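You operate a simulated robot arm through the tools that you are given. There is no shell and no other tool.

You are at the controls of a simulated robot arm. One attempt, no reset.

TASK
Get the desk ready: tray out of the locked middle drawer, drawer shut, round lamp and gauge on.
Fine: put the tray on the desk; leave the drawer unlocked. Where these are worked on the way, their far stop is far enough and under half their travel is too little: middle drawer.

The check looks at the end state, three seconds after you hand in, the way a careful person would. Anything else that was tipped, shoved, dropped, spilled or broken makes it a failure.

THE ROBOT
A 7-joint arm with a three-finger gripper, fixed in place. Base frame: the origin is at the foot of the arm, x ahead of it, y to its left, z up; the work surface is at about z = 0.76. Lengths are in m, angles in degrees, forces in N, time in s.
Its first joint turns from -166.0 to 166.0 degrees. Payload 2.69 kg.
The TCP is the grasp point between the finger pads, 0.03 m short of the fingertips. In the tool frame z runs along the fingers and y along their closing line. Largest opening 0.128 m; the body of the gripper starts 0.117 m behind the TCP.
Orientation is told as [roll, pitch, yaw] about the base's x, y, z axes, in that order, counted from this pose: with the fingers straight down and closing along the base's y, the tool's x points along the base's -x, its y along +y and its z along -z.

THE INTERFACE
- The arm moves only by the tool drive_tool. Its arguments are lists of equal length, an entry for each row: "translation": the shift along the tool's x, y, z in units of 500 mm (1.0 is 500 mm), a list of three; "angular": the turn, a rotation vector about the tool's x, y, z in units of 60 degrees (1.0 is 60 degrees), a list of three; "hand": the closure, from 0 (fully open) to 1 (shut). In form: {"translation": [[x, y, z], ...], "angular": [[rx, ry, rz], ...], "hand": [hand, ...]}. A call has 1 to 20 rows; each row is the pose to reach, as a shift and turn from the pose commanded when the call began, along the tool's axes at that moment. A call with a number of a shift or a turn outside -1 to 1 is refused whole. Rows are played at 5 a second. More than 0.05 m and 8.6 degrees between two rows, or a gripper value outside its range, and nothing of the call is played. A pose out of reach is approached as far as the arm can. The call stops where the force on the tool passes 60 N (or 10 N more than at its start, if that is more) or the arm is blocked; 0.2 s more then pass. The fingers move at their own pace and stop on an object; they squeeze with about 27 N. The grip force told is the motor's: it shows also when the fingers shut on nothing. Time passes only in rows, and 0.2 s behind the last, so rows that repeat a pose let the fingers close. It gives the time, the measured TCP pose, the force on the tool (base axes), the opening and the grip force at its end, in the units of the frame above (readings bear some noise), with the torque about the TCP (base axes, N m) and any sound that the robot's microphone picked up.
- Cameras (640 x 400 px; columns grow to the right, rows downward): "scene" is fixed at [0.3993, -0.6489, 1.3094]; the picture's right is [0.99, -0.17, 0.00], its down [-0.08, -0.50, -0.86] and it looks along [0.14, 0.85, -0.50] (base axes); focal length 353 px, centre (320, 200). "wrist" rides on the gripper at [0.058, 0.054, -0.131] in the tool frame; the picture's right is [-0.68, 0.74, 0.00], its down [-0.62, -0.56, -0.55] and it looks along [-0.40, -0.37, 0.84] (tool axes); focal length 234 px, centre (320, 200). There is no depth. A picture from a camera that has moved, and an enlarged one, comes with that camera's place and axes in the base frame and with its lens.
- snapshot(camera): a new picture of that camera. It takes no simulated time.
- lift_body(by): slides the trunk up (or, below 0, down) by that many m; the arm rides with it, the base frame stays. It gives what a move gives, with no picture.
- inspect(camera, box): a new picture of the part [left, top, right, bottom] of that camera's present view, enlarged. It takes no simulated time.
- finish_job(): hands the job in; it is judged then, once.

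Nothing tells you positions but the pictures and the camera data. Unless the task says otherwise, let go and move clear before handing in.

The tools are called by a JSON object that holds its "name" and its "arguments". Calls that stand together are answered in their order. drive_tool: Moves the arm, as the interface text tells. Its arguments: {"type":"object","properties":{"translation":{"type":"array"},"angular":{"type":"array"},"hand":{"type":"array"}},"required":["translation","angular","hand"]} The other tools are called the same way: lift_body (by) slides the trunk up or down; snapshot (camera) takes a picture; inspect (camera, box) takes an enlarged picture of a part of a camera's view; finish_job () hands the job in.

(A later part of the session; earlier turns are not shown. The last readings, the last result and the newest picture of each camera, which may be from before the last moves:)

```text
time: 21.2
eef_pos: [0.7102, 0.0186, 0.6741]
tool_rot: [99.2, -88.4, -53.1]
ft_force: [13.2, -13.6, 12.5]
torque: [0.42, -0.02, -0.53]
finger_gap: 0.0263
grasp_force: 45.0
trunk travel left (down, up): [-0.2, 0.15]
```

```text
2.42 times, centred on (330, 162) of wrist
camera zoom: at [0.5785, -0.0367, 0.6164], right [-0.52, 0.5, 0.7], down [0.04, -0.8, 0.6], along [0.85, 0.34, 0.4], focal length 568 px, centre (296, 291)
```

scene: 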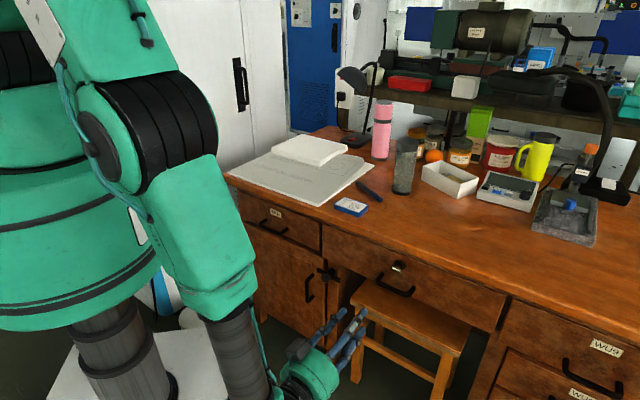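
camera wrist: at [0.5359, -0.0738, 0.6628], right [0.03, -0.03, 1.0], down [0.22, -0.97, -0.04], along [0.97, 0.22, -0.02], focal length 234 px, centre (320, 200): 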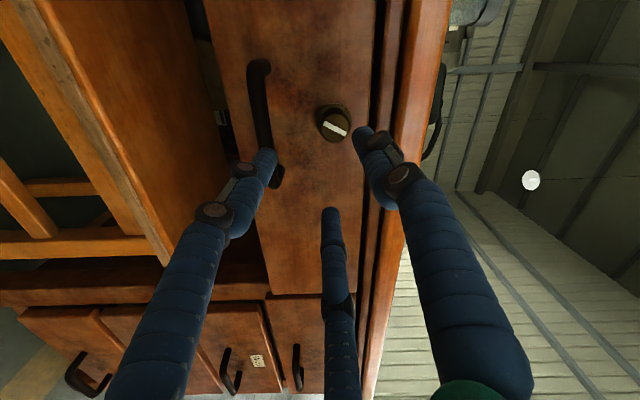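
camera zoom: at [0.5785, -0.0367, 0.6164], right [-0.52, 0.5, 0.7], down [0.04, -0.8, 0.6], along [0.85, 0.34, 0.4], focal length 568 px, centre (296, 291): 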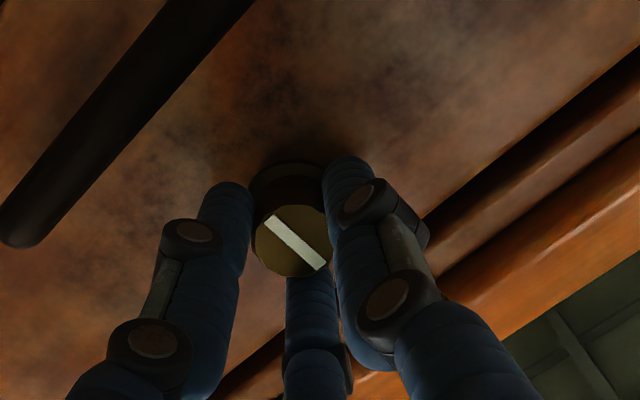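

The fingers slipped, so the knob is at its 90° stop and should be unlocked. I'll release, back off and roll to grip the handle bar vertically.

{"name": "drive_tool", "arguments": {"translation": [[0, 0, 0], [0, 0, 0], [0, 0, -0.06], [0, 0, -0.14], [0, 0, -0.2]], "angular": [[0, 0, 0], [0, 0, 0], [0, 0, 0], [0, 0, 0], [0, 0, 0]], "hand": [0.6, 0.6, 0.6, 0.6, 0.6]}}

{"name": "drive_tool", "arguments": {"translation": [[0, 0, 0], [0, 0, 0], [0, 0, 0], [0, 0, 0], [0, 0, 0], [0, 0, 0], [0, 0, 0], [0, 0, 0]], "angular": [[0, 0, 0.125], [0, 0, 0.25], [0, 0, 0.375], [0, 0, 0.5], [0, 0, 0.625], [0, 0, 0.75], [0, 0, 0.875], [0, 0, 1.0]], "hand": [0.6, 0.6, 0.6, 0.6, 0.6, 0.6, 0.6, 0.6]}}

{"name": "drive_tool", "arguments": {"translation": [[0, 0, 0], [0, 0, 0], [0, 0, 0], [0, 0, 0]], "angular": [[0, 0, 0.125], [0, 0, 0.25], [0, 0, 0.375], [0, 0, 0.5]], "hand": [0.6, 0.6, 0.6, 0.6]}}

{"name": "snapshot", "arguments": {"camera": "wrist"}}

{"name": "inspect", "arguments": {"camera": "scene", "box": [340, 220, 460, 310]}}

```text
time: 22.4
eef_pos: [0.6406, -0.0515, 0.6752]
tool_rot: [96.7, -88.2, -50.7]
ft_force: [0.6, 0.8, -1.3]
torque: [0.0, 0.01, -0.02]
finger_gap: 0.0514
grasp_force: 0.0
trunk travel left (down, up): [-0.2, 0.15]
```

```text
time: 24.2
eef_pos: [0.6392, -0.0525, 0.6732]
tool_rot: [90.2, -28.2, -44.0]
ft_force: [-0.7, -0.2, 0.8]
torque: [-0.04, 0.0, 0.0]
finger_gap: 0.0509
grasp_force: 0.1
trunk travel left (down, up): [-0.2, 0.15]
```

```text
time: 25.2
eef_pos: [0.6398, -0.053, 0.6728]
tool_rot: [90.2, 1.9, -44.0]
ft_force: [0.0, 0.2, 0.2]
torque: [-0.02, 0.03, -0.01]
finger_gap: 0.0511
grasp_force: 0.1
trunk travel left (down, up): [-0.2, 0.15]
```

```text
taken
camera wrist: at [0.5063, -0.1075, 0.7276], right [0.5, -0.49, 0.72], down [0.05, -0.81, -0.59], along [0.86, 0.33, -0.38], focal length 234 px, centre (320, 200)
```

wrist: 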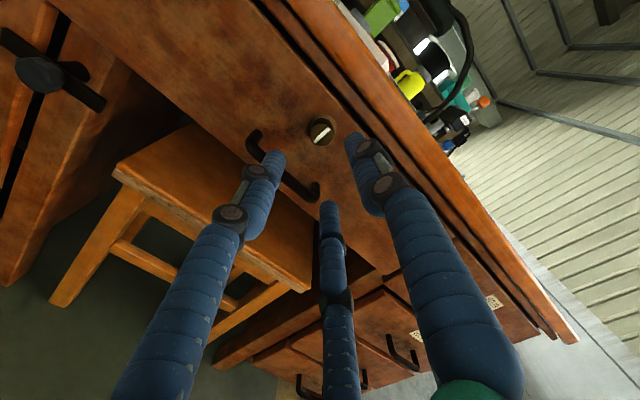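

```text
4.44 times, centred on (400, 265) of scene
camera zoom: at [0.3993, -0.6489, 1.3094], right [0.99, -0.17, 0.0], down [-0.08, -0.5, -0.86], along [0.14, 0.85, -0.5], focal length 1570 px, centre (-36, -89)
```

zoom: 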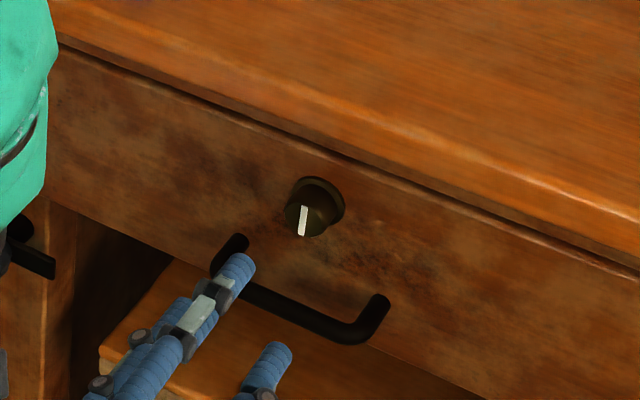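

The knob line is vertical. I'll lower to handle height, advance so the fingers straddle the bar, and close.

{"name": "drive_tool", "arguments": {"translation": [[0.004, -0.06, 0], [0.004, -0.12, 0], [0.004, -0.12, 0.08], [0.004, -0.12, 0.12]], "angular": [[0, 0, 0], [0, 0, 0], [0, 0, 0], [0, 0, 0]], "hand": [0.62, 0.62, 0.62, 0.62]}}

{"name": "snapshot", "arguments": {"camera": "wrist"}}

{"name": "inspect", "arguments": {"camera": "scene", "box": [340, 230, 460, 320]}}

```text
time: 26.2
eef_pos: [0.677, -0.0029, 0.614]
tool_rot: [90.1, 1.7, -44.0]
ft_force: [-0.7, -0.4, 0.3]
torque: [-0.05, -0.02, 0.0]
finger_gap: 0.0483
grasp_force: 0.1
trunk travel left (down, up): [-0.2, 0.15]
```

```text
taken
camera wrist: at [0.5447, -0.0575, 0.6674], right [0.5, -0.49, 0.72], down [0.05, -0.81, -0.59], along [0.86, 0.33, -0.38], focal length 234 px, centre (320, 200)
```

wrist: 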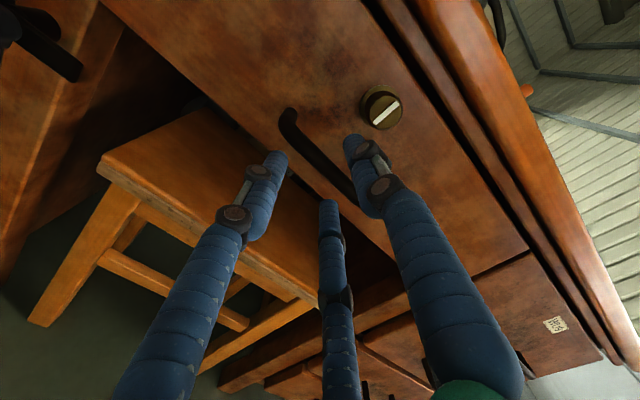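

```text
4.44 times, centred on (400, 275) of scene
camera zoom: at [0.3993, -0.6489, 1.3094], right [0.99, -0.17, 0.0], down [-0.08, -0.5, -0.86], along [0.14, 0.85, -0.5], focal length 1570 px, centre (-36, -133)
```

zoom: 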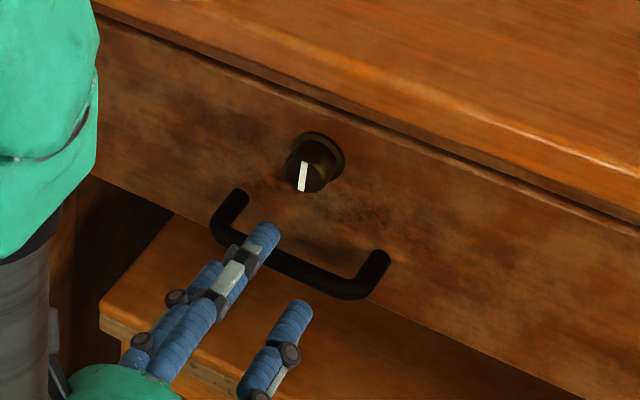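

{"name": "drive_tool", "arguments": {"translation": [[0, 0, 0.03], [0, 0, 0.06], [0, 0, 0.08], [0, 0, 0.08], [0, 0, 0.08], [0, 0, 0.08]], "angular": [[0, 0, 0], [0, 0, 0], [0, 0, 0], [0, 0, 0], [0, 0, 0], [0, 0, 0]], "hand": [0.62, 0.62, 0.62, 1.0, 1.0, 1.0]}}

{"name": "inspect", "arguments": {"camera": "scene", "box": [340, 230, 460, 320]}}

```text
time: 27.6
eef_pos: [0.7032, 0.0244, 0.6095]
tool_rot: [90.0, 1.8, -44.0]
ft_force: [-17.1, 11.9, -34.4]
torque: [-0.93, -0.88, 0.06]
finger_gap: 0.021
grasp_force: 45.3
trunk travel left (down, up): [-0.2, 0.15]
```

```text
4.44 times, centred on (400, 275) of scene
camera zoom: at [0.3993, -0.6489, 1.3094], right [0.99, -0.17, 0.0], down [-0.08, -0.5, -0.86], along [0.14, 0.85, -0.5], focal length 1570 px, centre (-36, -133)
```

zoom: 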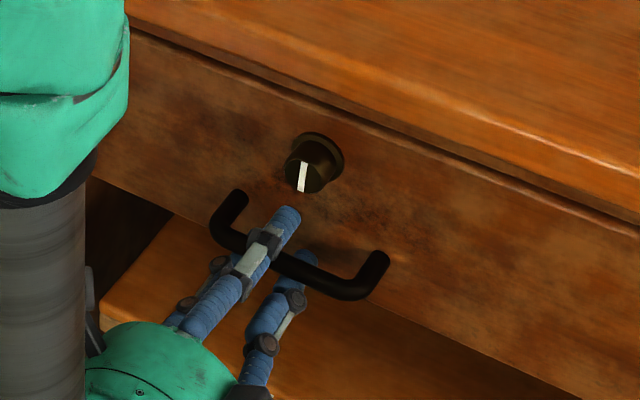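

The bar sits a few mm lower than the grip centre. I'll shift down so the grip centres on it.

{"name": "drive_tool", "arguments": {"translation": [[0, -0.01, 0], [0, -0.02, 0], [0, -0.02, 0]], "angular": [[0, 0, 0], [0, 0, 0], [0, 0, 0]], "hand": [1.0, 1.0, 1.0]}}

{"name": "snapshot", "arguments": {"camera": "wrist"}}

```text
time: 28.4
eef_pos: [0.7097, 0.0231, 0.6096]
tool_rot: [90.9, 1.2, -43.8]
ft_force: [-9.6, 7.2, 26.9]
torque: [-0.42, -0.42, 0.86]
finger_gap: 0.0209
grasp_force: 44.8
trunk travel left (down, up): [-0.2, 0.15]
stopped in row 3: the force on the tool passed its limit at 62 N (the readings are from after the stop); the commanded pose is now the measured one
```

```text
taken
camera wrist: at [0.5751, -0.032, 0.663], right [0.49, -0.49, 0.72], down [0.06, -0.81, -0.59], along [0.87, 0.33, -0.37], focal length 234 px, centre (320, 200)
```

wrist: 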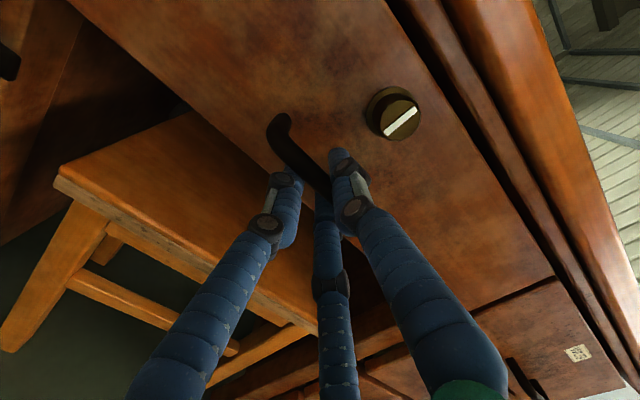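

The gap of 21 mm is the real bar grip. Now I'll pull the drawer gently outward as a test.

{"name": "drive_tool", "arguments": {"translation": [[0, 0, -0.03], [0, 0, -0.07], [0, 0, -0.11], [0, 0, -0.15]], "angular": [[0, 0, 0], [0, 0, 0], [0, 0, 0], [0, 0, 0]], "hand": [1.0, 1.0, 1.0, 1.0]}}

{"name": "snapshot", "arguments": {"camera": "scene"}}

```text
time: 29.2
eef_pos: [0.6752, -0.0111, 0.6094]
tool_rot: [90.9, 1.1, -43.7]
ft_force: [-5.9, 10.1, 20.9]
torque: [-0.37, -0.36, 0.67]
finger_gap: 0.0207
grasp_force: 45.1
trunk travel left (down, up): [-0.2, 0.15]
stopped in row 3: the force on the tool passed its limit at 60 N (the readings are from after the stop); the commanded pose is now the measured one
```

```text
taken
```

scene: 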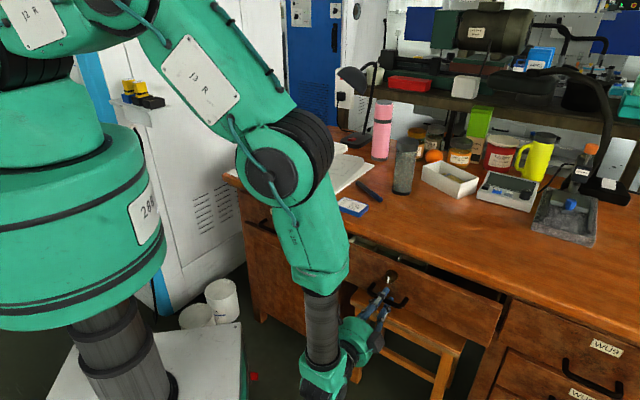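

The drawer is unlocked and sliding, about 5 cm out. I'll relieve the vertical bias and keep pulling more slowly.

{"name": "drive_tool", "arguments": {"translation": [[0.002, 0.008, -0.02], [0.003, 0.008, -0.05], [0.004, 0.008, -0.08], [0.004, 0.008, -0.11], [0.005, 0.008, -0.14], [0.005, 0.008, -0.17], [0.005, 0.008, -0.2], [0.006, 0.008, -0.23]], "angular": [[0, 0, 0], [0, 0, 0], [0, 0, 0], [0, 0, 0], [0, 0, 0], [0, 0, 0], [0, 0, 0], [0, 0, 0]], "hand": [1.0, 1.0, 1.0, 1.0, 1.0, 1.0, 1.0, 1.0]}}

{"name": "snapshot", "arguments": {"camera": "scene"}}

```text
time: 31.0
eef_pos: [0.5927, -0.0935, 0.6103]
tool_rot: [90.8, 1.4, -43.7]
ft_force: [-5.2, 2.8, -15.1]
torque: [-0.79, -0.85, -0.02]
finger_gap: 0.0206
grasp_force: 45.7
trunk travel left (down, up): [-0.2, 0.15]
```

```text
taken
```

scene: 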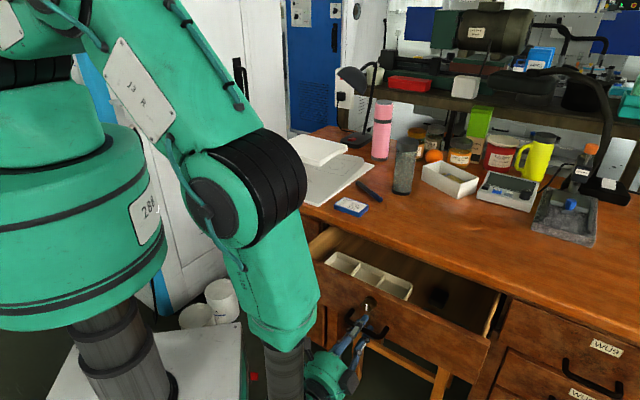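

The drawer is about 16 cm out and a white three-compartment tray is visible. I'll keep pulling to the stop.

{"name": "drive_tool", "arguments": {"translation": [[0, -0.002, -0.03], [0, -0.003, -0.06], [0, -0.004, -0.09], [0.001, -0.004, -0.12], [0.001, -0.004, -0.15], [0.001, -0.004, -0.18], [0.001, -0.004, -0.21], [0.001, -0.004, -0.24], [0.001, -0.004, -0.27], [0.001, -0.004, -0.3]], "angular": [[0, 0, 0], [0, 0, 0], [0, 0, 0], [0, 0, 0], [0, 0, 0], [0, 0, 0], [0, 0, 0], [0, 0, 0], [0, 0, 0], [0, 0, 0]], "hand": [1.0, 1.0, 1.0, 1.0, 1.0, 1.0, 1.0, 1.0, 1.0, 1.0]}}

{"name": "snapshot", "arguments": {"camera": "scene"}}

```text
time: 32.1
eef_pos: [0.5493, -0.1369, 0.6103]
tool_rot: [91.3, 1.3, -43.6]
ft_force: [-3.8, 9.2, 27.8]
torque: [-0.36, -0.45, 0.43]
finger_gap: 0.0208
grasp_force: 44.8
trunk travel left (down, up): [-0.2, 0.15]
stopped in row 5: the force on the tool passed its limit at 63 N (the readings are from after the stop); the commanded pose is now the measured one
```

```text
taken
```

scene: 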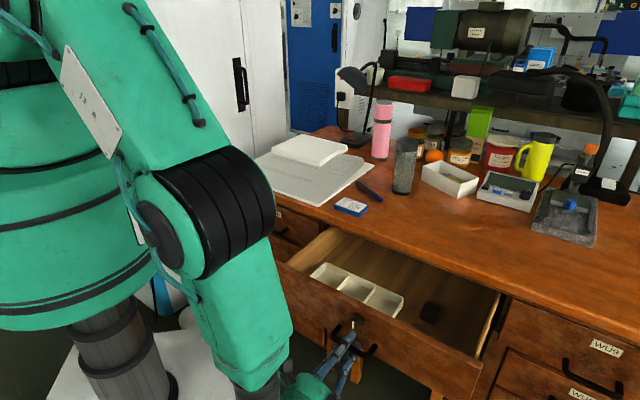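

{"name": "drive_tool", "arguments": {"translation": [[0, 0.004, -0.01], [0, 0.005, -0.025], [0, 0.005, -0.04]], "angular": [[0, 0, 0], [0, 0, 0], [0, 0, 0]], "hand": [1.0, 1.0, 1.0]}}

{"name": "inspect", "arguments": {"camera": "scene", "box": [270, 200, 520, 356]}}

```text
time: 32.9
eef_pos: [0.5342, -0.1501, 0.6102]
tool_rot: [91.3, 1.4, -43.6]
ft_force: [-14.6, 9.5, 10.0]
torque: [-0.68, -0.72, -0.22]
finger_gap: 0.0204
grasp_force: 45.2
trunk travel left (down, up): [-0.2, 0.15]
```

```text
2.56 times, centred on (395, 278) of scene
camera zoom: at [0.3993, -0.6489, 1.3094], right [0.99, -0.17, 0.0], down [-0.08, -0.5, -0.86], along [0.14, 0.85, -0.5], focal length 904 px, centre (128, 0)
```

zoom: 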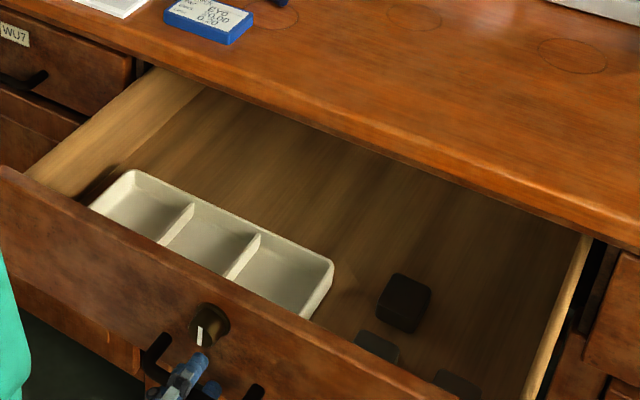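

It still moves (24.7 cm so far), so I'll continue gently.

{"name": "drive_tool", "arguments": {"translation": [[0, 0.001, -0.015], [0, 0.002, -0.035], [0, 0.002, -0.055], [0, 0.002, -0.075], [0, 0.002, -0.095], [0, 0.002, -0.115], [0, 0.002, -0.135], [0, 0.002, -0.155]], "angular": [[0, 0, 0], [0, 0, 0], [0, 0, 0], [0, 0, 0], [0, 0, 0], [0, 0, 0], [0, 0, 0], [0, 0, 0]], "hand": [1.0, 1.0, 1.0, 1.0, 1.0, 1.0, 1.0, 1.0]}}

{"name": "snapshot", "arguments": {"camera": "scene"}}

```text
time: 34.7
eef_pos: [0.4855, -0.2116, 0.6099]
tool_rot: [91.0, 1.1, -43.9]
ft_force: [33.1, 18.5, -11.5]
torque: [-0.87, -0.3, -0.74]
finger_gap: 0.0221
grasp_force: 45.3
trunk travel left (down, up): [-0.2, 0.15]
```

```text
taken
```

scene: 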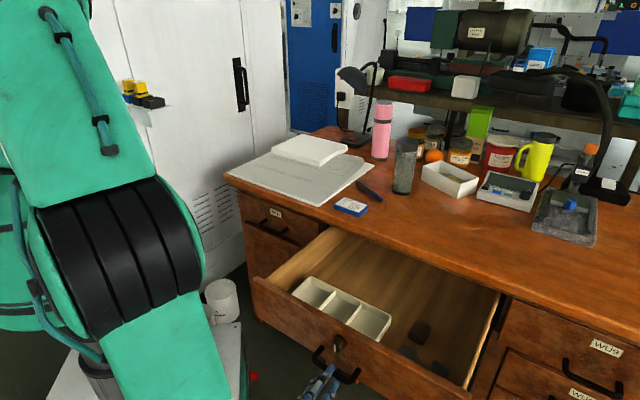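

The drawer is at its far stop, about 31 cm out. I'll release the handle and back off.

{"name": "drive_tool", "arguments": {"translation": [[0, 0, 0.01], [0, 0, 0.01], [0, 0, 0.01], [0, 0, -0.04], [0, 0, -0.1]], "angular": [[0, 0, 0], [0, 0, 0], [0, 0, 0], [0, 0, 0], [0, 0, 0]], "hand": [0.64, 0.64, 0.64, 0.64, 0.64]}}

{"name": "inspect", "arguments": {"camera": "scene", "box": [240, 210, 520, 385]}}

{"name": "snapshot", "arguments": {"camera": "wrist"}}

```text
time: 35.9
eef_pos: [0.4497, -0.2416, 0.6073]
tool_rot: [91.1, 1.4, -43.6]
ft_force: [-0.1, 0.0, -0.7]
torque: [0.01, 0.02, 0.0]
finger_gap: 0.0462
grasp_force: 0.1
trunk travel left (down, up): [-0.2, 0.15]
```

```text
2.29 times, centred on (380, 298) of scene
camera zoom: at [0.3993, -0.6489, 1.3094], right [0.99, -0.17, 0.0], down [-0.08, -0.5, -0.86], along [0.14, 0.85, -0.5], focal length 807 px, centre (183, -23)
```

zoom: 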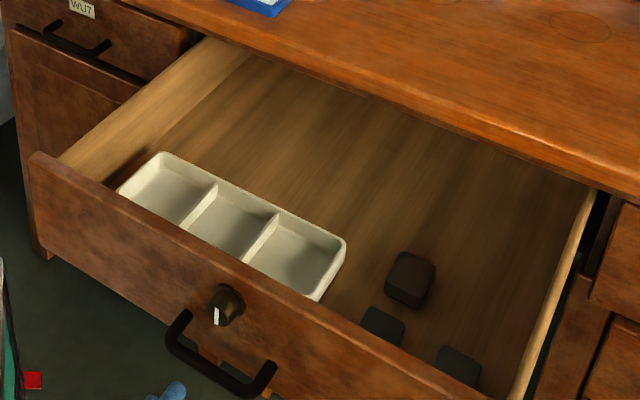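

```text
taken
camera wrist: at [0.3155, -0.2975, 0.6607], right [0.49, -0.49, 0.72], down [0.07, -0.8, -0.59], along [0.87, 0.34, -0.36], focal length 234 px, centre (320, 200)
```

wrist: 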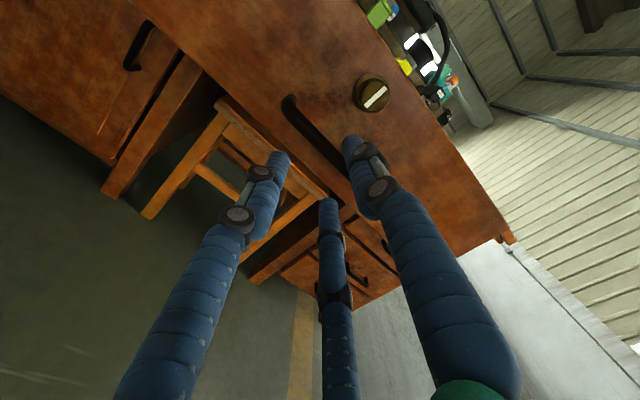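

{"name": "drive_tool", "arguments": {"translation": [[0, 0, -0.08], [0, 0.08, -0.08], [0, 0.16, -0.08], [0, 0.24, -0.08], [0, 0.32, -0.08], [0, 0.4, -0.08], [0, 0.48, -0.08], [0, 0.56, -0.08], [0, 0.64, -0.08], [0, 0.72, -0.08], [0, 0.8, -0.08]], "angular": [[0, 0, 0], [0, 0, 0], [0, 0, 0], [0, 0, 0], [0, 0, 0], [0, 0, 0], [0, 0, 0], [0, 0, 0], [0, 0, 0], [0, 0, 0], [0, 0, 0]], "hand": [0.64, 0.64, 0.64, 0.64, 0.64, 0.64, 0.64, 0.64, 0.64, 0.64, 0.64]}}

{"name": "snapshot", "arguments": {"camera": "scene"}}

{"name": "snapshot", "arguments": {"camera": "wrist"}}

```text
time: 38.3
eef_pos: [0.4214, -0.2868, 1.007]
tool_rot: [91.2, 1.3, -43.7]
ft_force: [-0.4, 0.5, 0.0]
torque: [-0.03, 0.02, 0.01]
finger_gap: 0.0461
grasp_force: 0.0
trunk travel left (down, up): [-0.2, 0.15]
```

```text
taken
```

scene: 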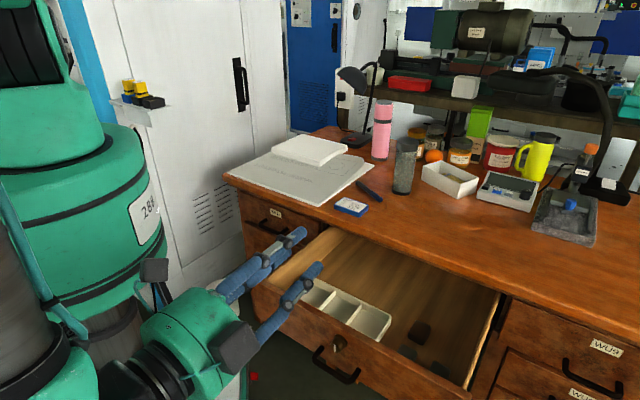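

```text
taken
camera wrist: at [0.2877, -0.3422, 1.0595], right [0.49, -0.49, 0.72], down [0.07, -0.8, -0.59], along [0.87, 0.34, -0.36], focal length 234 px, centre (320, 200)
```

wrist: 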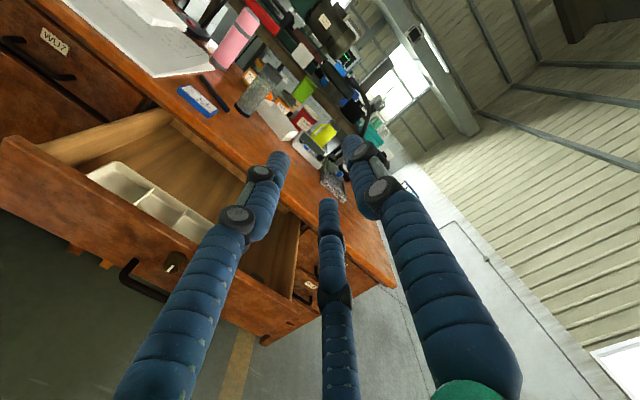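

I'll take close-ups from both cameras to triangulate the tray.

{"name": "inspect", "arguments": {"camera": "wrist", "box": [60, 120, 260, 280]}}

{"name": "inspect", "arguments": {"camera": "scene", "box": [280, 260, 400, 350]}}

```text
2.50 times, centred on (160, 200) of wrist
camera zoom: at [0.2877, -0.3422, 1.0595], right [0.49, -0.49, 0.72], down [0.07, -0.8, -0.59], along [0.87, 0.34, -0.36], focal length 585 px, centre (720, 200)
```

zoom: 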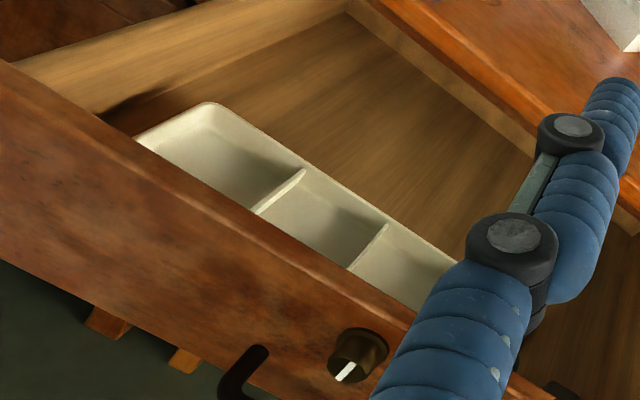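

```text
4.44 times, centred on (340, 305) of scene
camera zoom: at [0.3993, -0.6489, 1.3094], right [0.99, -0.17, 0.0], down [-0.08, -0.5, -0.86], along [0.14, 0.85, -0.5], focal length 1570 px, centre (231, -267)
```

zoom: 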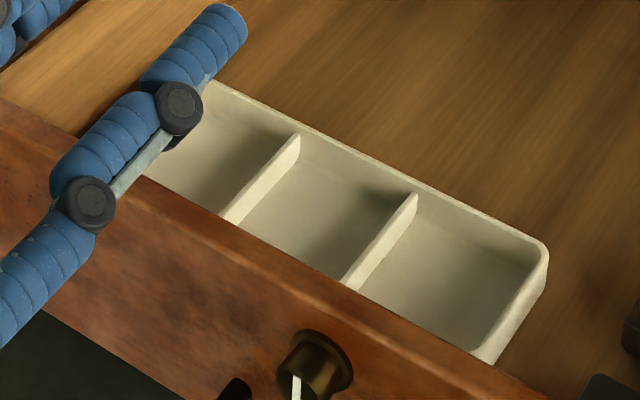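

I'll turn the tool to point down over the drawer for a top view of the tray.

{"name": "drive_tool", "arguments": {"translation": [[0.01, 0, 0.03], [0.02, 0, 0.06], [0.04, 0, 0.1], [0.06, 0, 0.14], [0.08, 0, 0.18], [0.1, 0, 0.22], [0.12, 0, 0.26], [0.14, 0, 0.3]], "angular": [[0.125, 0, 0], [0.25, 0, 0], [0.375, 0, 0], [0.5, 0, 0], [0.625, 0, 0], [0.75, 0, 0], [0.875, 0, 0], [1.0, 0, 0]], "hand": [0.3, 0.3, 0.3, 0.3, 0.3, 0.3, 0.3, 0.3]}}

{"name": "drive_tool", "arguments": {"translation": [[0, 0, 0], [0, 0, 0], [0, 0, 0], [0, 0, 0]], "angular": [[0.125, 0, 0], [0.25, 0, 0], [0.375, 0, 0], [0.48, 0, 0]], "hand": [0.0, 0.0, 0.0, 0.0]}}

{"name": "snapshot", "arguments": {"camera": "wrist"}}

{"name": "snapshot", "arguments": {"camera": "scene"}}

```text
time: 40.1
eef_pos: [0.4755, -0.1303, 1.0131]
tool_rot: [31.1, 1.3, -43.5]
ft_force: [-0.1, -0.8, -0.9]
torque: [0.01, 0.02, 0.01]
finger_gap: 0.0896
grasp_force: 0.1
trunk travel left (down, up): [-0.2, 0.15]
```

```text
time: 41.1
eef_pos: [0.4754, -0.1283, 1.0127]
tool_rot: [2.4, 1.4, -43.6]
ft_force: [-0.1, -0.5, 0.4]
torque: [0.03, 0.01, 0.01]
finger_gap: 0.128
grasp_force: 0.1
trunk travel left (down, up): [-0.2, 0.15]
```

```text
taken
camera wrist: at [0.4671, -0.0556, 1.1466], right [1.0, 0.07, 0.01], down [0.05, -0.86, 0.51], along [0.05, -0.51, -0.86], focal length 234 px, centre (320, 200)
```

wrist: 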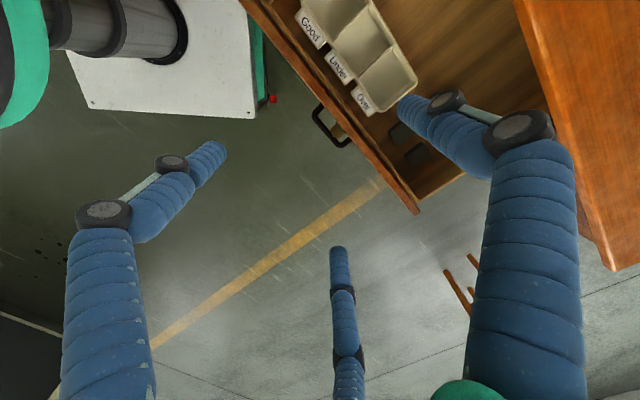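

```text
taken
```

scene: 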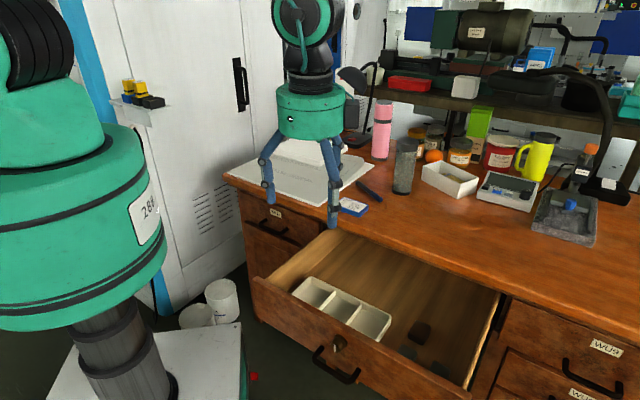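

The tray carries "Good / Under / Over" labels on its front. I'll level the tool and move for a better look down at it.

{"name": "drive_tool", "arguments": {"translation": [[0.055, 0.065, 0], [0.11, 0.13, 0], [0.165, 0.195, 0], [0.22, 0.26, 0], [0.275, 0.325, 0], [0.33, 0.39, 0], [0.385, 0.455, 0], [0.44, 0.52, 0]], "angular": [[0.01, -0.006, 0.006], [0.02, -0.012, 0.012], [0.03, -0.018, 0.018], [0.04, -0.0233, 0.0233], [0.04, -0.0233, 0.0233], [0.04, -0.0233, 0.0233], [0.04, -0.0233, 0.0233], [0.04, -0.0233, 0.0233]], "hand": [0.0, 0.0, 0.0, 0.0, 0.0, 0.0, 0.0, 0.0]}}

{"name": "snapshot", "arguments": {"camera": "wrist"}}

```text
time: 42.9
eef_pos: [0.4935, 0.2123, 1.0254]
tool_rot: [0.0, 0.1, -44.9]
ft_force: [0.3, -1.3, -0.2]
torque: [-0.01, -0.01, -0.01]
finger_gap: 0.128
grasp_force: 0.0
trunk travel left (down, up): [-0.2, 0.15]
```

```text
taken
camera wrist: at [0.4902, 0.2922, 1.1568], right [1.0, 0.04, 0.0], down [0.04, -0.83, 0.55], along [0.02, -0.55, -0.84], focal length 234 px, centre (320, 200)
```

wrist: 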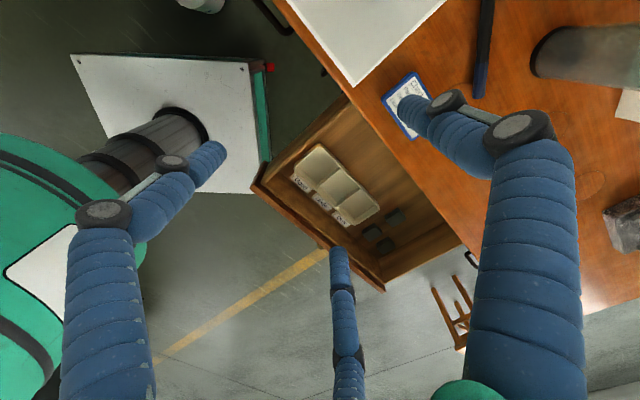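

{"name": "inspect", "arguments": {"camera": "wrist", "box": [260, 110, 440, 260]}}

{"name": "inspect", "arguments": {"camera": "wrist", "box": [280, 135, 400, 235]}}

{"name": "inspect", "arguments": {"camera": "scene", "box": [280, 250, 420, 360]}}

```text
2.67 times, centred on (350, 185) of wrist
camera zoom: at [0.4902, 0.2922, 1.1568], right [1.0, 0.04, 0.0], down [0.04, -0.83, 0.55], along [0.02, -0.55, -0.84], focal length 624 px, centre (240, 240)
```

zoom: 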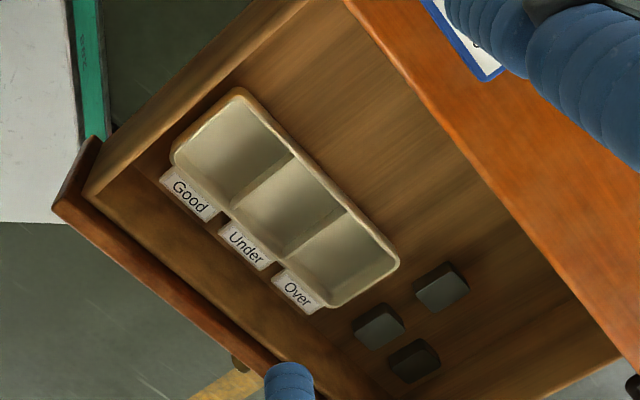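

```text
4.00 times, centred on (340, 185) of wrist
camera zoom: at [0.4902, 0.2922, 1.1568], right [1.0, 0.04, 0.0], down [0.04, -0.83, 0.55], along [0.02, -0.55, -0.84], focal length 937 px, centre (240, 260)
```

zoom: 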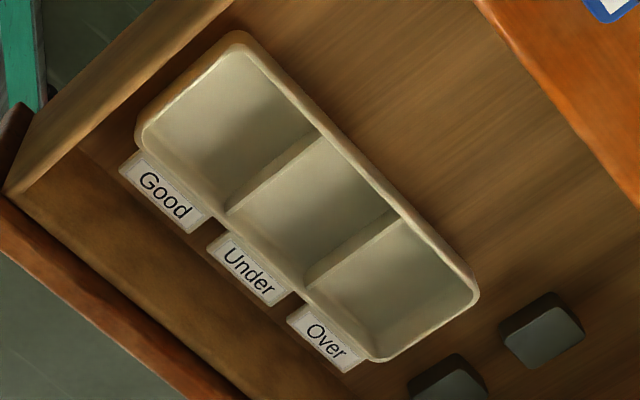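

```text
3.64 times, centred on (350, 305) of scene
camera zoom: at [0.3993, -0.6489, 1.3094], right [0.99, -0.17, 0.0], down [-0.08, -0.5, -0.86], along [0.14, 0.85, -0.5], focal length 1284 px, centre (211, -182)
```

zoom: 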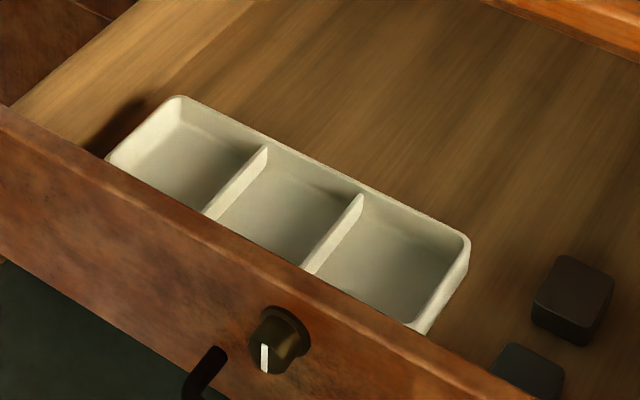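

The tray is empty: n 0.332–0.421, u 0.284–0.531, rim at about z = 0.623, with sloping label tabs on its front. I'll pinch the centre of the back wall, starting with a move above it.

{"name": "drive_tool", "arguments": {"translation": [[-0.0835, -0.0322, 0], [-0.167, -0.0645, 0], [-0.2504, -0.0967, 0], [-0.334, -0.129, 0], [-0.4174, -0.1612, 0], [-0.4174, -0.1612, 0.09], [-0.4174, -0.1612, 0.18], [-0.4174, -0.1612, 0.27], [-0.4174, -0.1612, 0.36], [-0.4174, -0.1612, 0.45], [-0.4174, -0.1612, 0.54], [-0.4174, -0.1612, 0.6]], "angular": [[0, 0, 0], [0, 0, 0], [0, 0, 0], [0, 0, 0], [0, 0, 0], [0, 0, 0], [0, 0, 0], [0, 0, 0], [0, 0, 0], [0, 0, 0], [0, 0, 0], [0, 0, 0]], "hand": [0.53, 0.53, 0.53, 0.53, 0.53, 0.53, 0.53, 0.53, 0.53, 0.53, 0.53, 0.53]}}

{"name": "snapshot", "arguments": {"camera": "wrist"}}

{"name": "inspect", "arguments": {"camera": "scene", "box": [280, 230, 440, 350]}}

```text
time: 45.5
eef_pos: [0.5813, 0.0068, 0.7287]
tool_rot: [0.0, -0.1, -45.0]
ft_force: [0.0, -0.5, -0.8]
torque: [0.01, 0.0, 0.03]
finger_gap: 0.0602
grasp_force: 0.1
trunk travel left (down, up): [-0.2, 0.15]
```

```text
taken
camera wrist: at [0.5777, 0.0862, 0.8589], right [1.0, 0.04, 0.0], down [0.04, -0.83, 0.55], along [0.02, -0.55, -0.84], focal length 234 px, centre (320, 200)
```

wrist: 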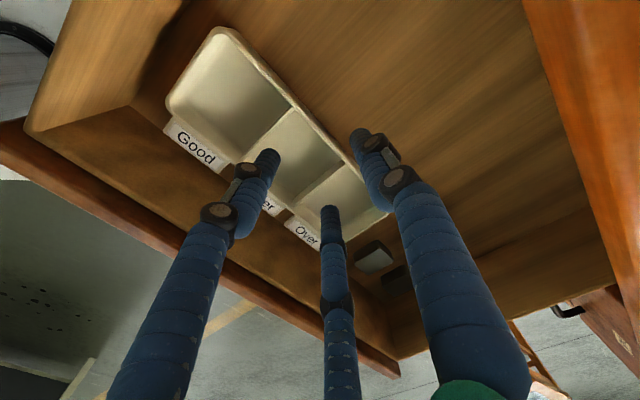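

```text
3.33 times, centred on (360, 290) of scene
camera zoom: at [0.3993, -0.6489, 1.3094], right [0.99, -0.17, 0.0], down [-0.08, -0.5, -0.86], along [0.14, 0.85, -0.5], focal length 1177 px, centre (187, -100)
```

zoom: 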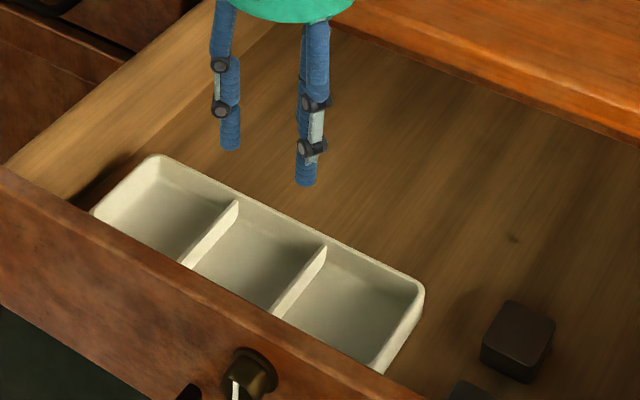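

{"name": "inspect", "arguments": {"camera": "wrist", "box": [150, 10, 410, 230]}}

```text
1.82 times, centred on (280, 120) of wrist
camera zoom: at [0.5777, 0.0862, 0.8589], right [1.0, 0.04, 0.0], down [0.04, -0.83, 0.55], along [0.02, -0.55, -0.84], focal length 426 px, centre (393, 346)
```

zoom: 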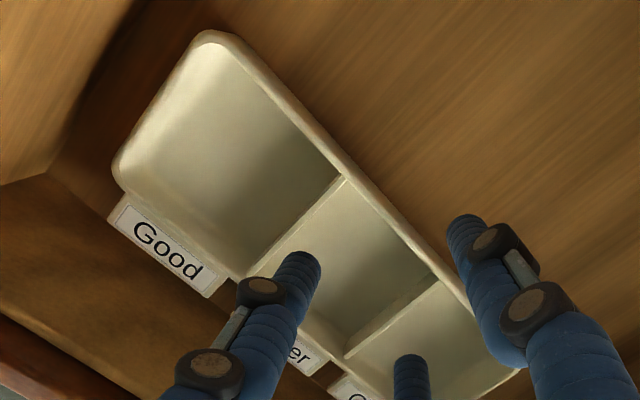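

Rim confirmed at n ≈ 0.4175, with dividers at u ≈ 0.366 and 0.449, so I'm centred. I'll narrow the fingers, descend astride the back wall, and close.

{"name": "drive_tool", "arguments": {"translation": [[0, 0.0034, 0], [0, 0.0034, 0.06], [0, 0.0034, 0.11], [0, 0.0034, 0.15], [0, 0.0034, 0.18]], "angular": [[0, 0, 0], [0, 0, 0], [0, 0, 0], [0, 0, 0], [0, 0, 0]], "hand": [0.7, 0.7, 0.7, 0.7, 0.7]}}

{"name": "inspect", "arguments": {"camera": "wrist", "box": [190, 60, 430, 240]}}

{"name": "inspect", "arguments": {"camera": "scene", "box": [280, 230, 440, 350]}}

```text
time: 46.7
eef_pos: [0.5851, 0.0081, 0.6366]
tool_rot: [0.1, 0.0, -44.9]
ft_force: [-0.4, 0.3, -0.4]
torque: [-0.01, -0.01, -0.02]
finger_gap: 0.0385
grasp_force: 0.0
trunk travel left (down, up): [-0.2, 0.15]
```

```text
2.22 times, centred on (310, 150) of wrist
camera zoom: at [0.5814, 0.0874, 0.7683], right [1.0, 0.04, 0.0], down [0.04, -0.83, 0.55], along [0.02, -0.55, -0.84], focal length 520 px, centre (342, 311)
```

zoom: 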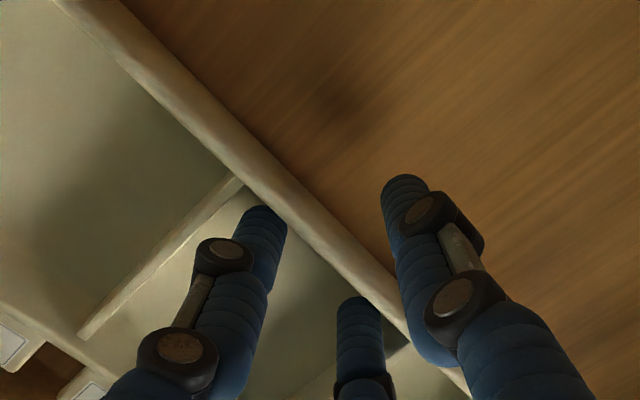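

```text
3.33 times, centred on (360, 290) of scene
camera zoom: at [0.3993, -0.6489, 1.3094], right [0.99, -0.17, 0.0], down [-0.08, -0.5, -0.86], along [0.14, 0.85, -0.5], focal length 1177 px, centre (187, -100)
```

zoom: 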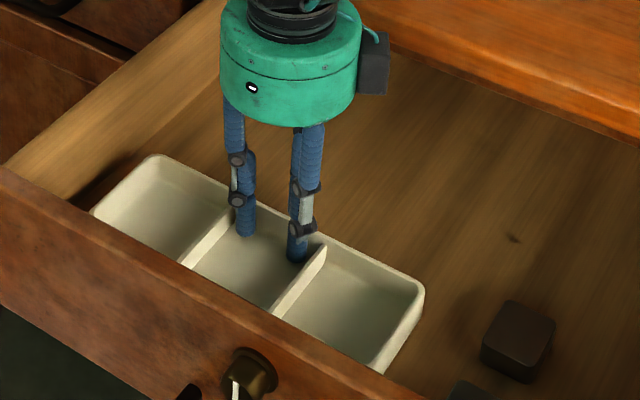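

{"name": "drive_tool", "arguments": {"translation": [[0, -0.006, 0.006], [0, -0.006, 0.012], [0, -0.006, 0.012], [0, -0.006, 0.012], [0, -0.006, 0.012]], "angular": [[0, 0, 0], [0, 0, 0], [0, 0, 0], [0, 0, 0], [0, 0, 0]], "hand": [0.7, 0.7, 1.0, 1.0, 1.0]}}

{"name": "inspect", "arguments": {"camera": "wrist", "box": [190, 60, 430, 240]}}

```text
time: 47.9
eef_pos: [0.5837, 0.0045, 0.6307]
tool_rot: [0.0, -0.1, -45.1]
ft_force: [0.1, -0.3, -0.2]
torque: [0.07, -0.08, 0.01]
finger_gap: 0.0109
grasp_force: 27.4
trunk travel left (down, up): [-0.2, 0.15]
```

```text
2.22 times, centred on (310, 150) of wrist
camera zoom: at [0.5799, 0.0849, 0.7628], right [1.0, 0.04, 0.0], down [0.04, -0.83, 0.55], along [0.02, -0.55, -0.84], focal length 520 px, centre (342, 311)
```

zoom: 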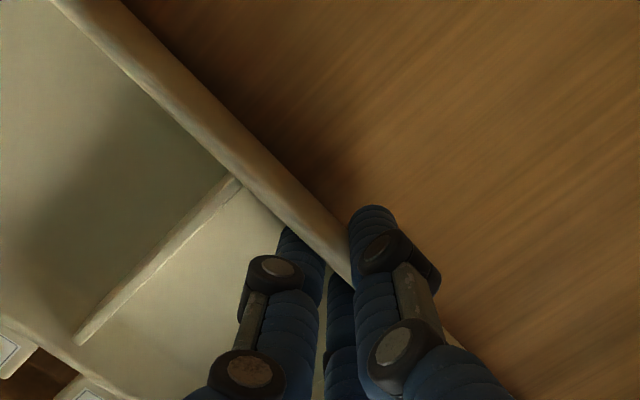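

The back wall is pinched (gap 11 mm). I'll lift a few cm and check for sag.

{"name": "drive_tool", "arguments": {"translation": [[0, 0, -0.02], [0, 0, -0.05], [0, 0, -0.08], [0, 0, -0.12]], "angular": [[0, 0, 0], [0, 0, 0], [0, 0, 0], [0, 0, 0]], "hand": [1.0, 1.0, 1.0, 1.0]}}

{"name": "inspect", "arguments": {"camera": "wrist", "box": [120, 0, 440, 240]}}

{"name": "inspect", "arguments": {"camera": "scene", "box": [260, 210, 460, 350]}}

```text
time: 48.9
eef_pos: [0.5815, 0.0053, 0.6925]
tool_rot: [-0.1, 0.0, -45.0]
ft_force: [-0.2, 1.1, -2.4]
torque: [0.06, -0.11, -0.03]
finger_gap: 0.0109
grasp_force: 26.8
trunk travel left (down, up): [-0.2, 0.15]
```

```text
1.67 times, centred on (280, 120) of wrist
camera zoom: at [0.5781, 0.0857, 0.8229], right [1.0, 0.04, 0.0], down [0.04, -0.83, 0.55], along [0.02, -0.55, -0.84], focal length 390 px, centre (387, 333)
```

zoom: 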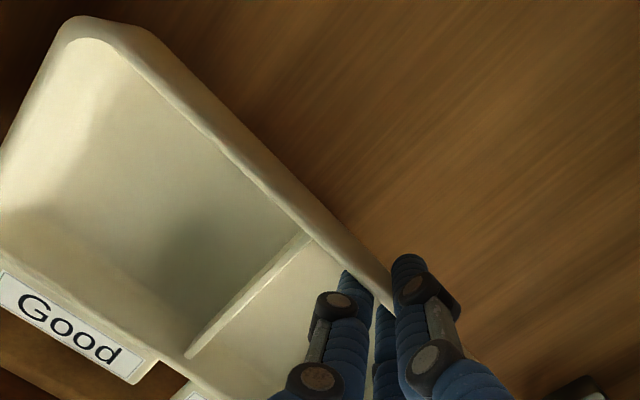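

```text
2.86 times, centred on (360, 280) of scene
camera zoom: at [0.3993, -0.6489, 1.3094], right [0.99, -0.17, 0.0], down [-0.08, -0.5, -0.86], along [0.14, 0.85, -0.5], focal length 1009 px, centre (206, -29)
```

zoom: 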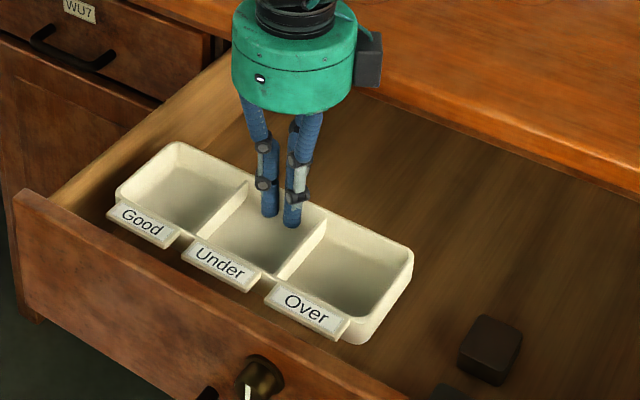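

The tray is level and held (about 0.24 kg). I'll lift it above the desk, slide it right, then move it over the free desk area.

{"name": "drive_tool", "arguments": {"translation": [[0, 0, -0.07], [0, 0, -0.14], [0, 0, -0.21], [0, 0, -0.28], [0, 0, -0.35], [0, 0, -0.42], [-0.07, 0, -0.42], [-0.14, 0, -0.42], [-0.21, 0, -0.42], [-0.28, 0, -0.42], [-0.35, 0, -0.42], [-0.422, 0, -0.42]], "angular": [[0, 0, 0], [0, 0, 0], [0, 0, 0], [0, 0, 0], [0, 0, 0], [0, 0, 0], [0, 0, 0], [0, 0, 0], [0, 0, 0], [0, 0, 0], [0, 0, 0], [0, 0, 0]], "hand": [1, 1, 1, 1, 1, 1, 1, 1, 1, 1, 1, 1]}}

{"name": "drive_tool", "arguments": {"translation": [[0, 0.08, 0], [0, 0.16, 0], [0, 0.24, 0], [0, 0.32, 0], [0, 0.4, 0], [0, 0.48, 0], [0, 0.54, 0], [0, 0.598, 0]], "angular": [[0, 0, 0], [0, 0, 0], [0, 0, 0], [0, 0, 0], [0, 0, 0], [0, 0, 0], [0, 0, 0], [0, 0, 0]], "hand": [1, 1, 1, 1, 1, 1, 1, 1]}}

{"name": "snapshot", "arguments": {"camera": "scene"}}

{"name": "snapshot", "arguments": {"camera": "wrist"}}

```text
time: 51.5
eef_pos: [0.7337, -0.1437, 0.9013]
tool_rot: [-0.1, 0.1, -44.9]
ft_force: [0.0, 0.7, -2.0]
torque: [0.07, -0.12, 0.05]
finger_gap: 0.0108
grasp_force: 26.6
trunk travel left (down, up): [-0.2, 0.15]
```

```text
time: 53.3
eef_pos: [0.9478, 0.0685, 0.9015]
tool_rot: [0.0, 0.0, -44.9]
ft_force: [0.1, -0.1, -1.7]
torque: [0.1, -0.07, 0.04]
finger_gap: 0.0109
grasp_force: 26.6
trunk travel left (down, up): [-0.2, 0.15]
```

```text
taken
```

scene: 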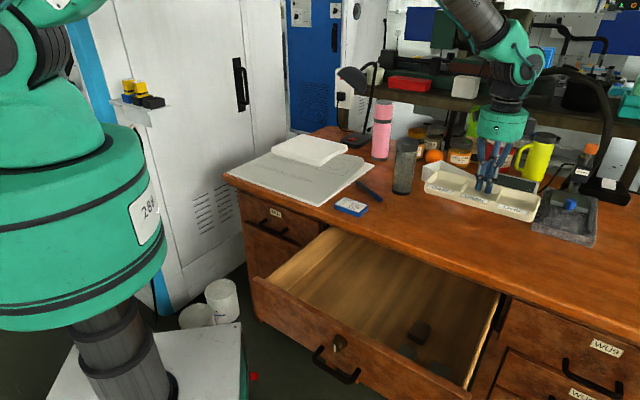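

```text
taken
camera wrist: at [0.9429, 0.1479, 1.0332], right [1.0, 0.04, 0.0], down [0.04, -0.83, 0.55], along [0.02, -0.55, -0.84], focal length 234 px, centre (320, 200)
```

wrist: 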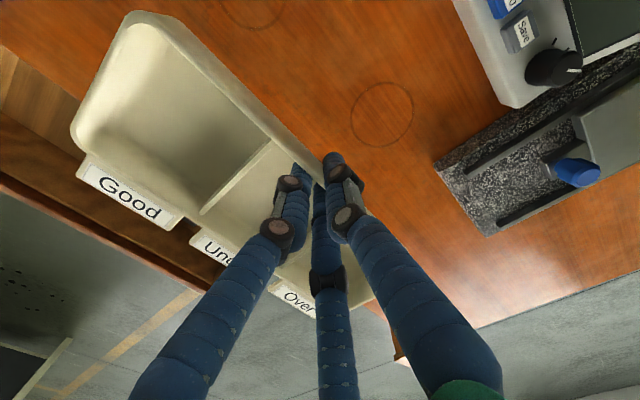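

The tray is over clear desk, in front of the gauge and the granite stand. I'll lower it in steps.

{"name": "drive_tool", "arguments": {"translation": [[0, 0, 0.05], [0, 0, 0.1], [0, 0, 0.14]], "angular": [[0, 0, 0], [0, 0, 0], [0, 0, 0]], "hand": [1, 1, 1]}}

{"name": "inspect", "arguments": {"camera": "scene", "box": [400, 140, 580, 260]}}

```text
time: 54.1
eef_pos: [0.9472, 0.0672, 0.8332]
tool_rot: [0.0, -0.1, -45.0]
ft_force: [1.0, 0.7, -1.9]
torque: [0.07, -0.07, 0.03]
finger_gap: 0.0107
grasp_force: 26.6
trunk travel left (down, up): [-0.2, 0.15]
```

```text
3.33 times, centred on (490, 200) of scene
camera zoom: at [0.3993, -0.6489, 1.3094], right [0.99, -0.17, 0.0], down [-0.08, -0.5, -0.86], along [0.14, 0.85, -0.5], focal length 1177 px, centre (-247, 200)
```

zoom: 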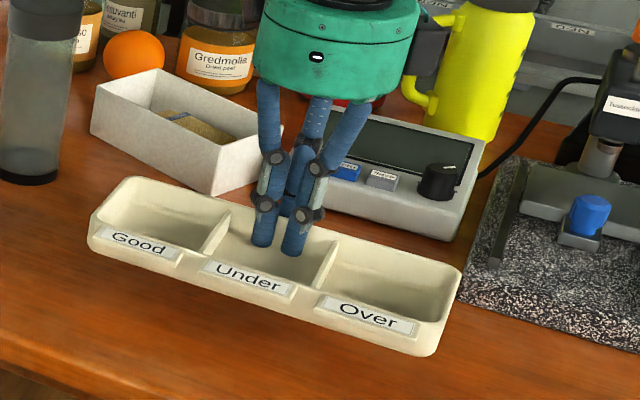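

{"name": "drive_tool", "arguments": {"translation": [[0, 0, 0.012], [0, 0, 0.024], [0, 0, 0.032]], "angular": [[0, 0, 0], [0, 0, 0], [0, 0, 0]], "hand": [1, 1, 1]}}

{"name": "drive_tool", "arguments": {"translation": [[0, 0, 0.006], [0, 0, 0.012]], "angular": [[0, 0, 0], [0, 0, 0]], "hand": [1, 1]}}

{"name": "inspect", "arguments": {"camera": "scene", "box": [400, 140, 580, 260]}}

```text
time: 54.9
eef_pos: [0.9457, 0.0679, 0.8157]
tool_rot: [-0.2, 0.0, -45.1]
ft_force: [0.8, 0.4, -1.0]
torque: [0.07, -0.05, -0.01]
finger_gap: 0.0107
grasp_force: 27.0
trunk travel left (down, up): [-0.2, 0.15]
```

```text
time: 55.5
eef_pos: [0.9458, 0.0671, 0.8096]
tool_rot: [-0.1, 0.0, -45.1]
ft_force: [-0.2, 0.1, -2.4]
torque: [0.06, -0.09, -0.02]
finger_gap: 0.0107
grasp_force: 26.7
trunk travel left (down, up): [-0.2, 0.15]
```

```text
3.33 times, centred on (490, 200) of scene
camera zoom: at [0.3993, -0.6489, 1.3094], right [0.99, -0.17, 0.0], down [-0.08, -0.5, -0.86], along [0.14, 0.85, -0.5], focal length 1177 px, centre (-247, 200)
```

zoom: 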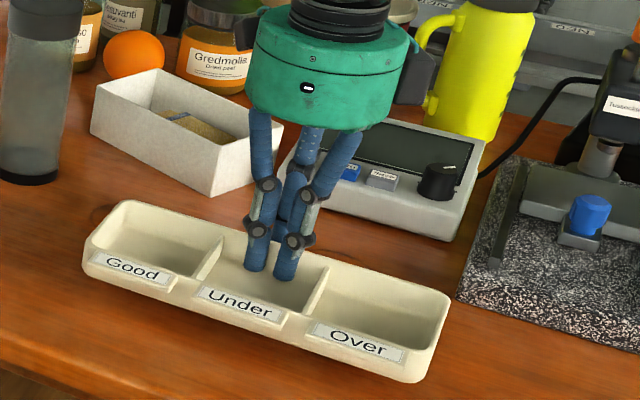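

Near the surface now, so I'll keep lowering in small steps until contact shows in the force.

{"name": "drive_tool", "arguments": {"translation": [[0, 0, 0.006], [0, 0, 0.012]], "angular": [[0, 0, 0], [0, 0, 0]], "hand": [1, 1]}}

{"name": "drive_tool", "arguments": {"translation": [[0, 0, 0.005], [0, 0, 0.008]], "angular": [[0, 0, 0], [0, 0, 0]], "hand": [1, 1]}}

{"name": "inspect", "arguments": {"camera": "scene", "box": [400, 140, 580, 260]}}

```text
time: 56.1
eef_pos: [0.9456, 0.0681, 0.8056]
tool_rot: [0.0, 0.0, -45.0]
ft_force: [-0.6, 0.2, -2.3]
torque: [0.05, -0.07, -0.01]
finger_gap: 0.0108
grasp_force: 27.4
trunk travel left (down, up): [-0.2, 0.15]
```

```text
time: 56.7
eef_pos: [0.9457, 0.0669, 0.7994]
tool_rot: [0.1, 0.0, -45.0]
ft_force: [-0.1, -0.7, -2.9]
torque: [0.07, -0.05, 0.03]
finger_gap: 0.0106
grasp_force: 26.5
trunk travel left (down, up): [-0.2, 0.15]
```

```text
3.33 times, centred on (490, 200) of scene
camera zoom: at [0.3993, -0.6489, 1.3094], right [0.99, -0.17, 0.0], down [-0.08, -0.5, -0.86], along [0.14, 0.85, -0.5], focal length 1177 px, centre (-247, 200)
```

zoom: 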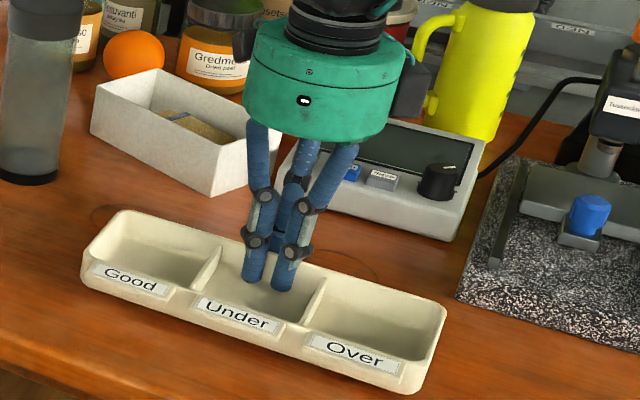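

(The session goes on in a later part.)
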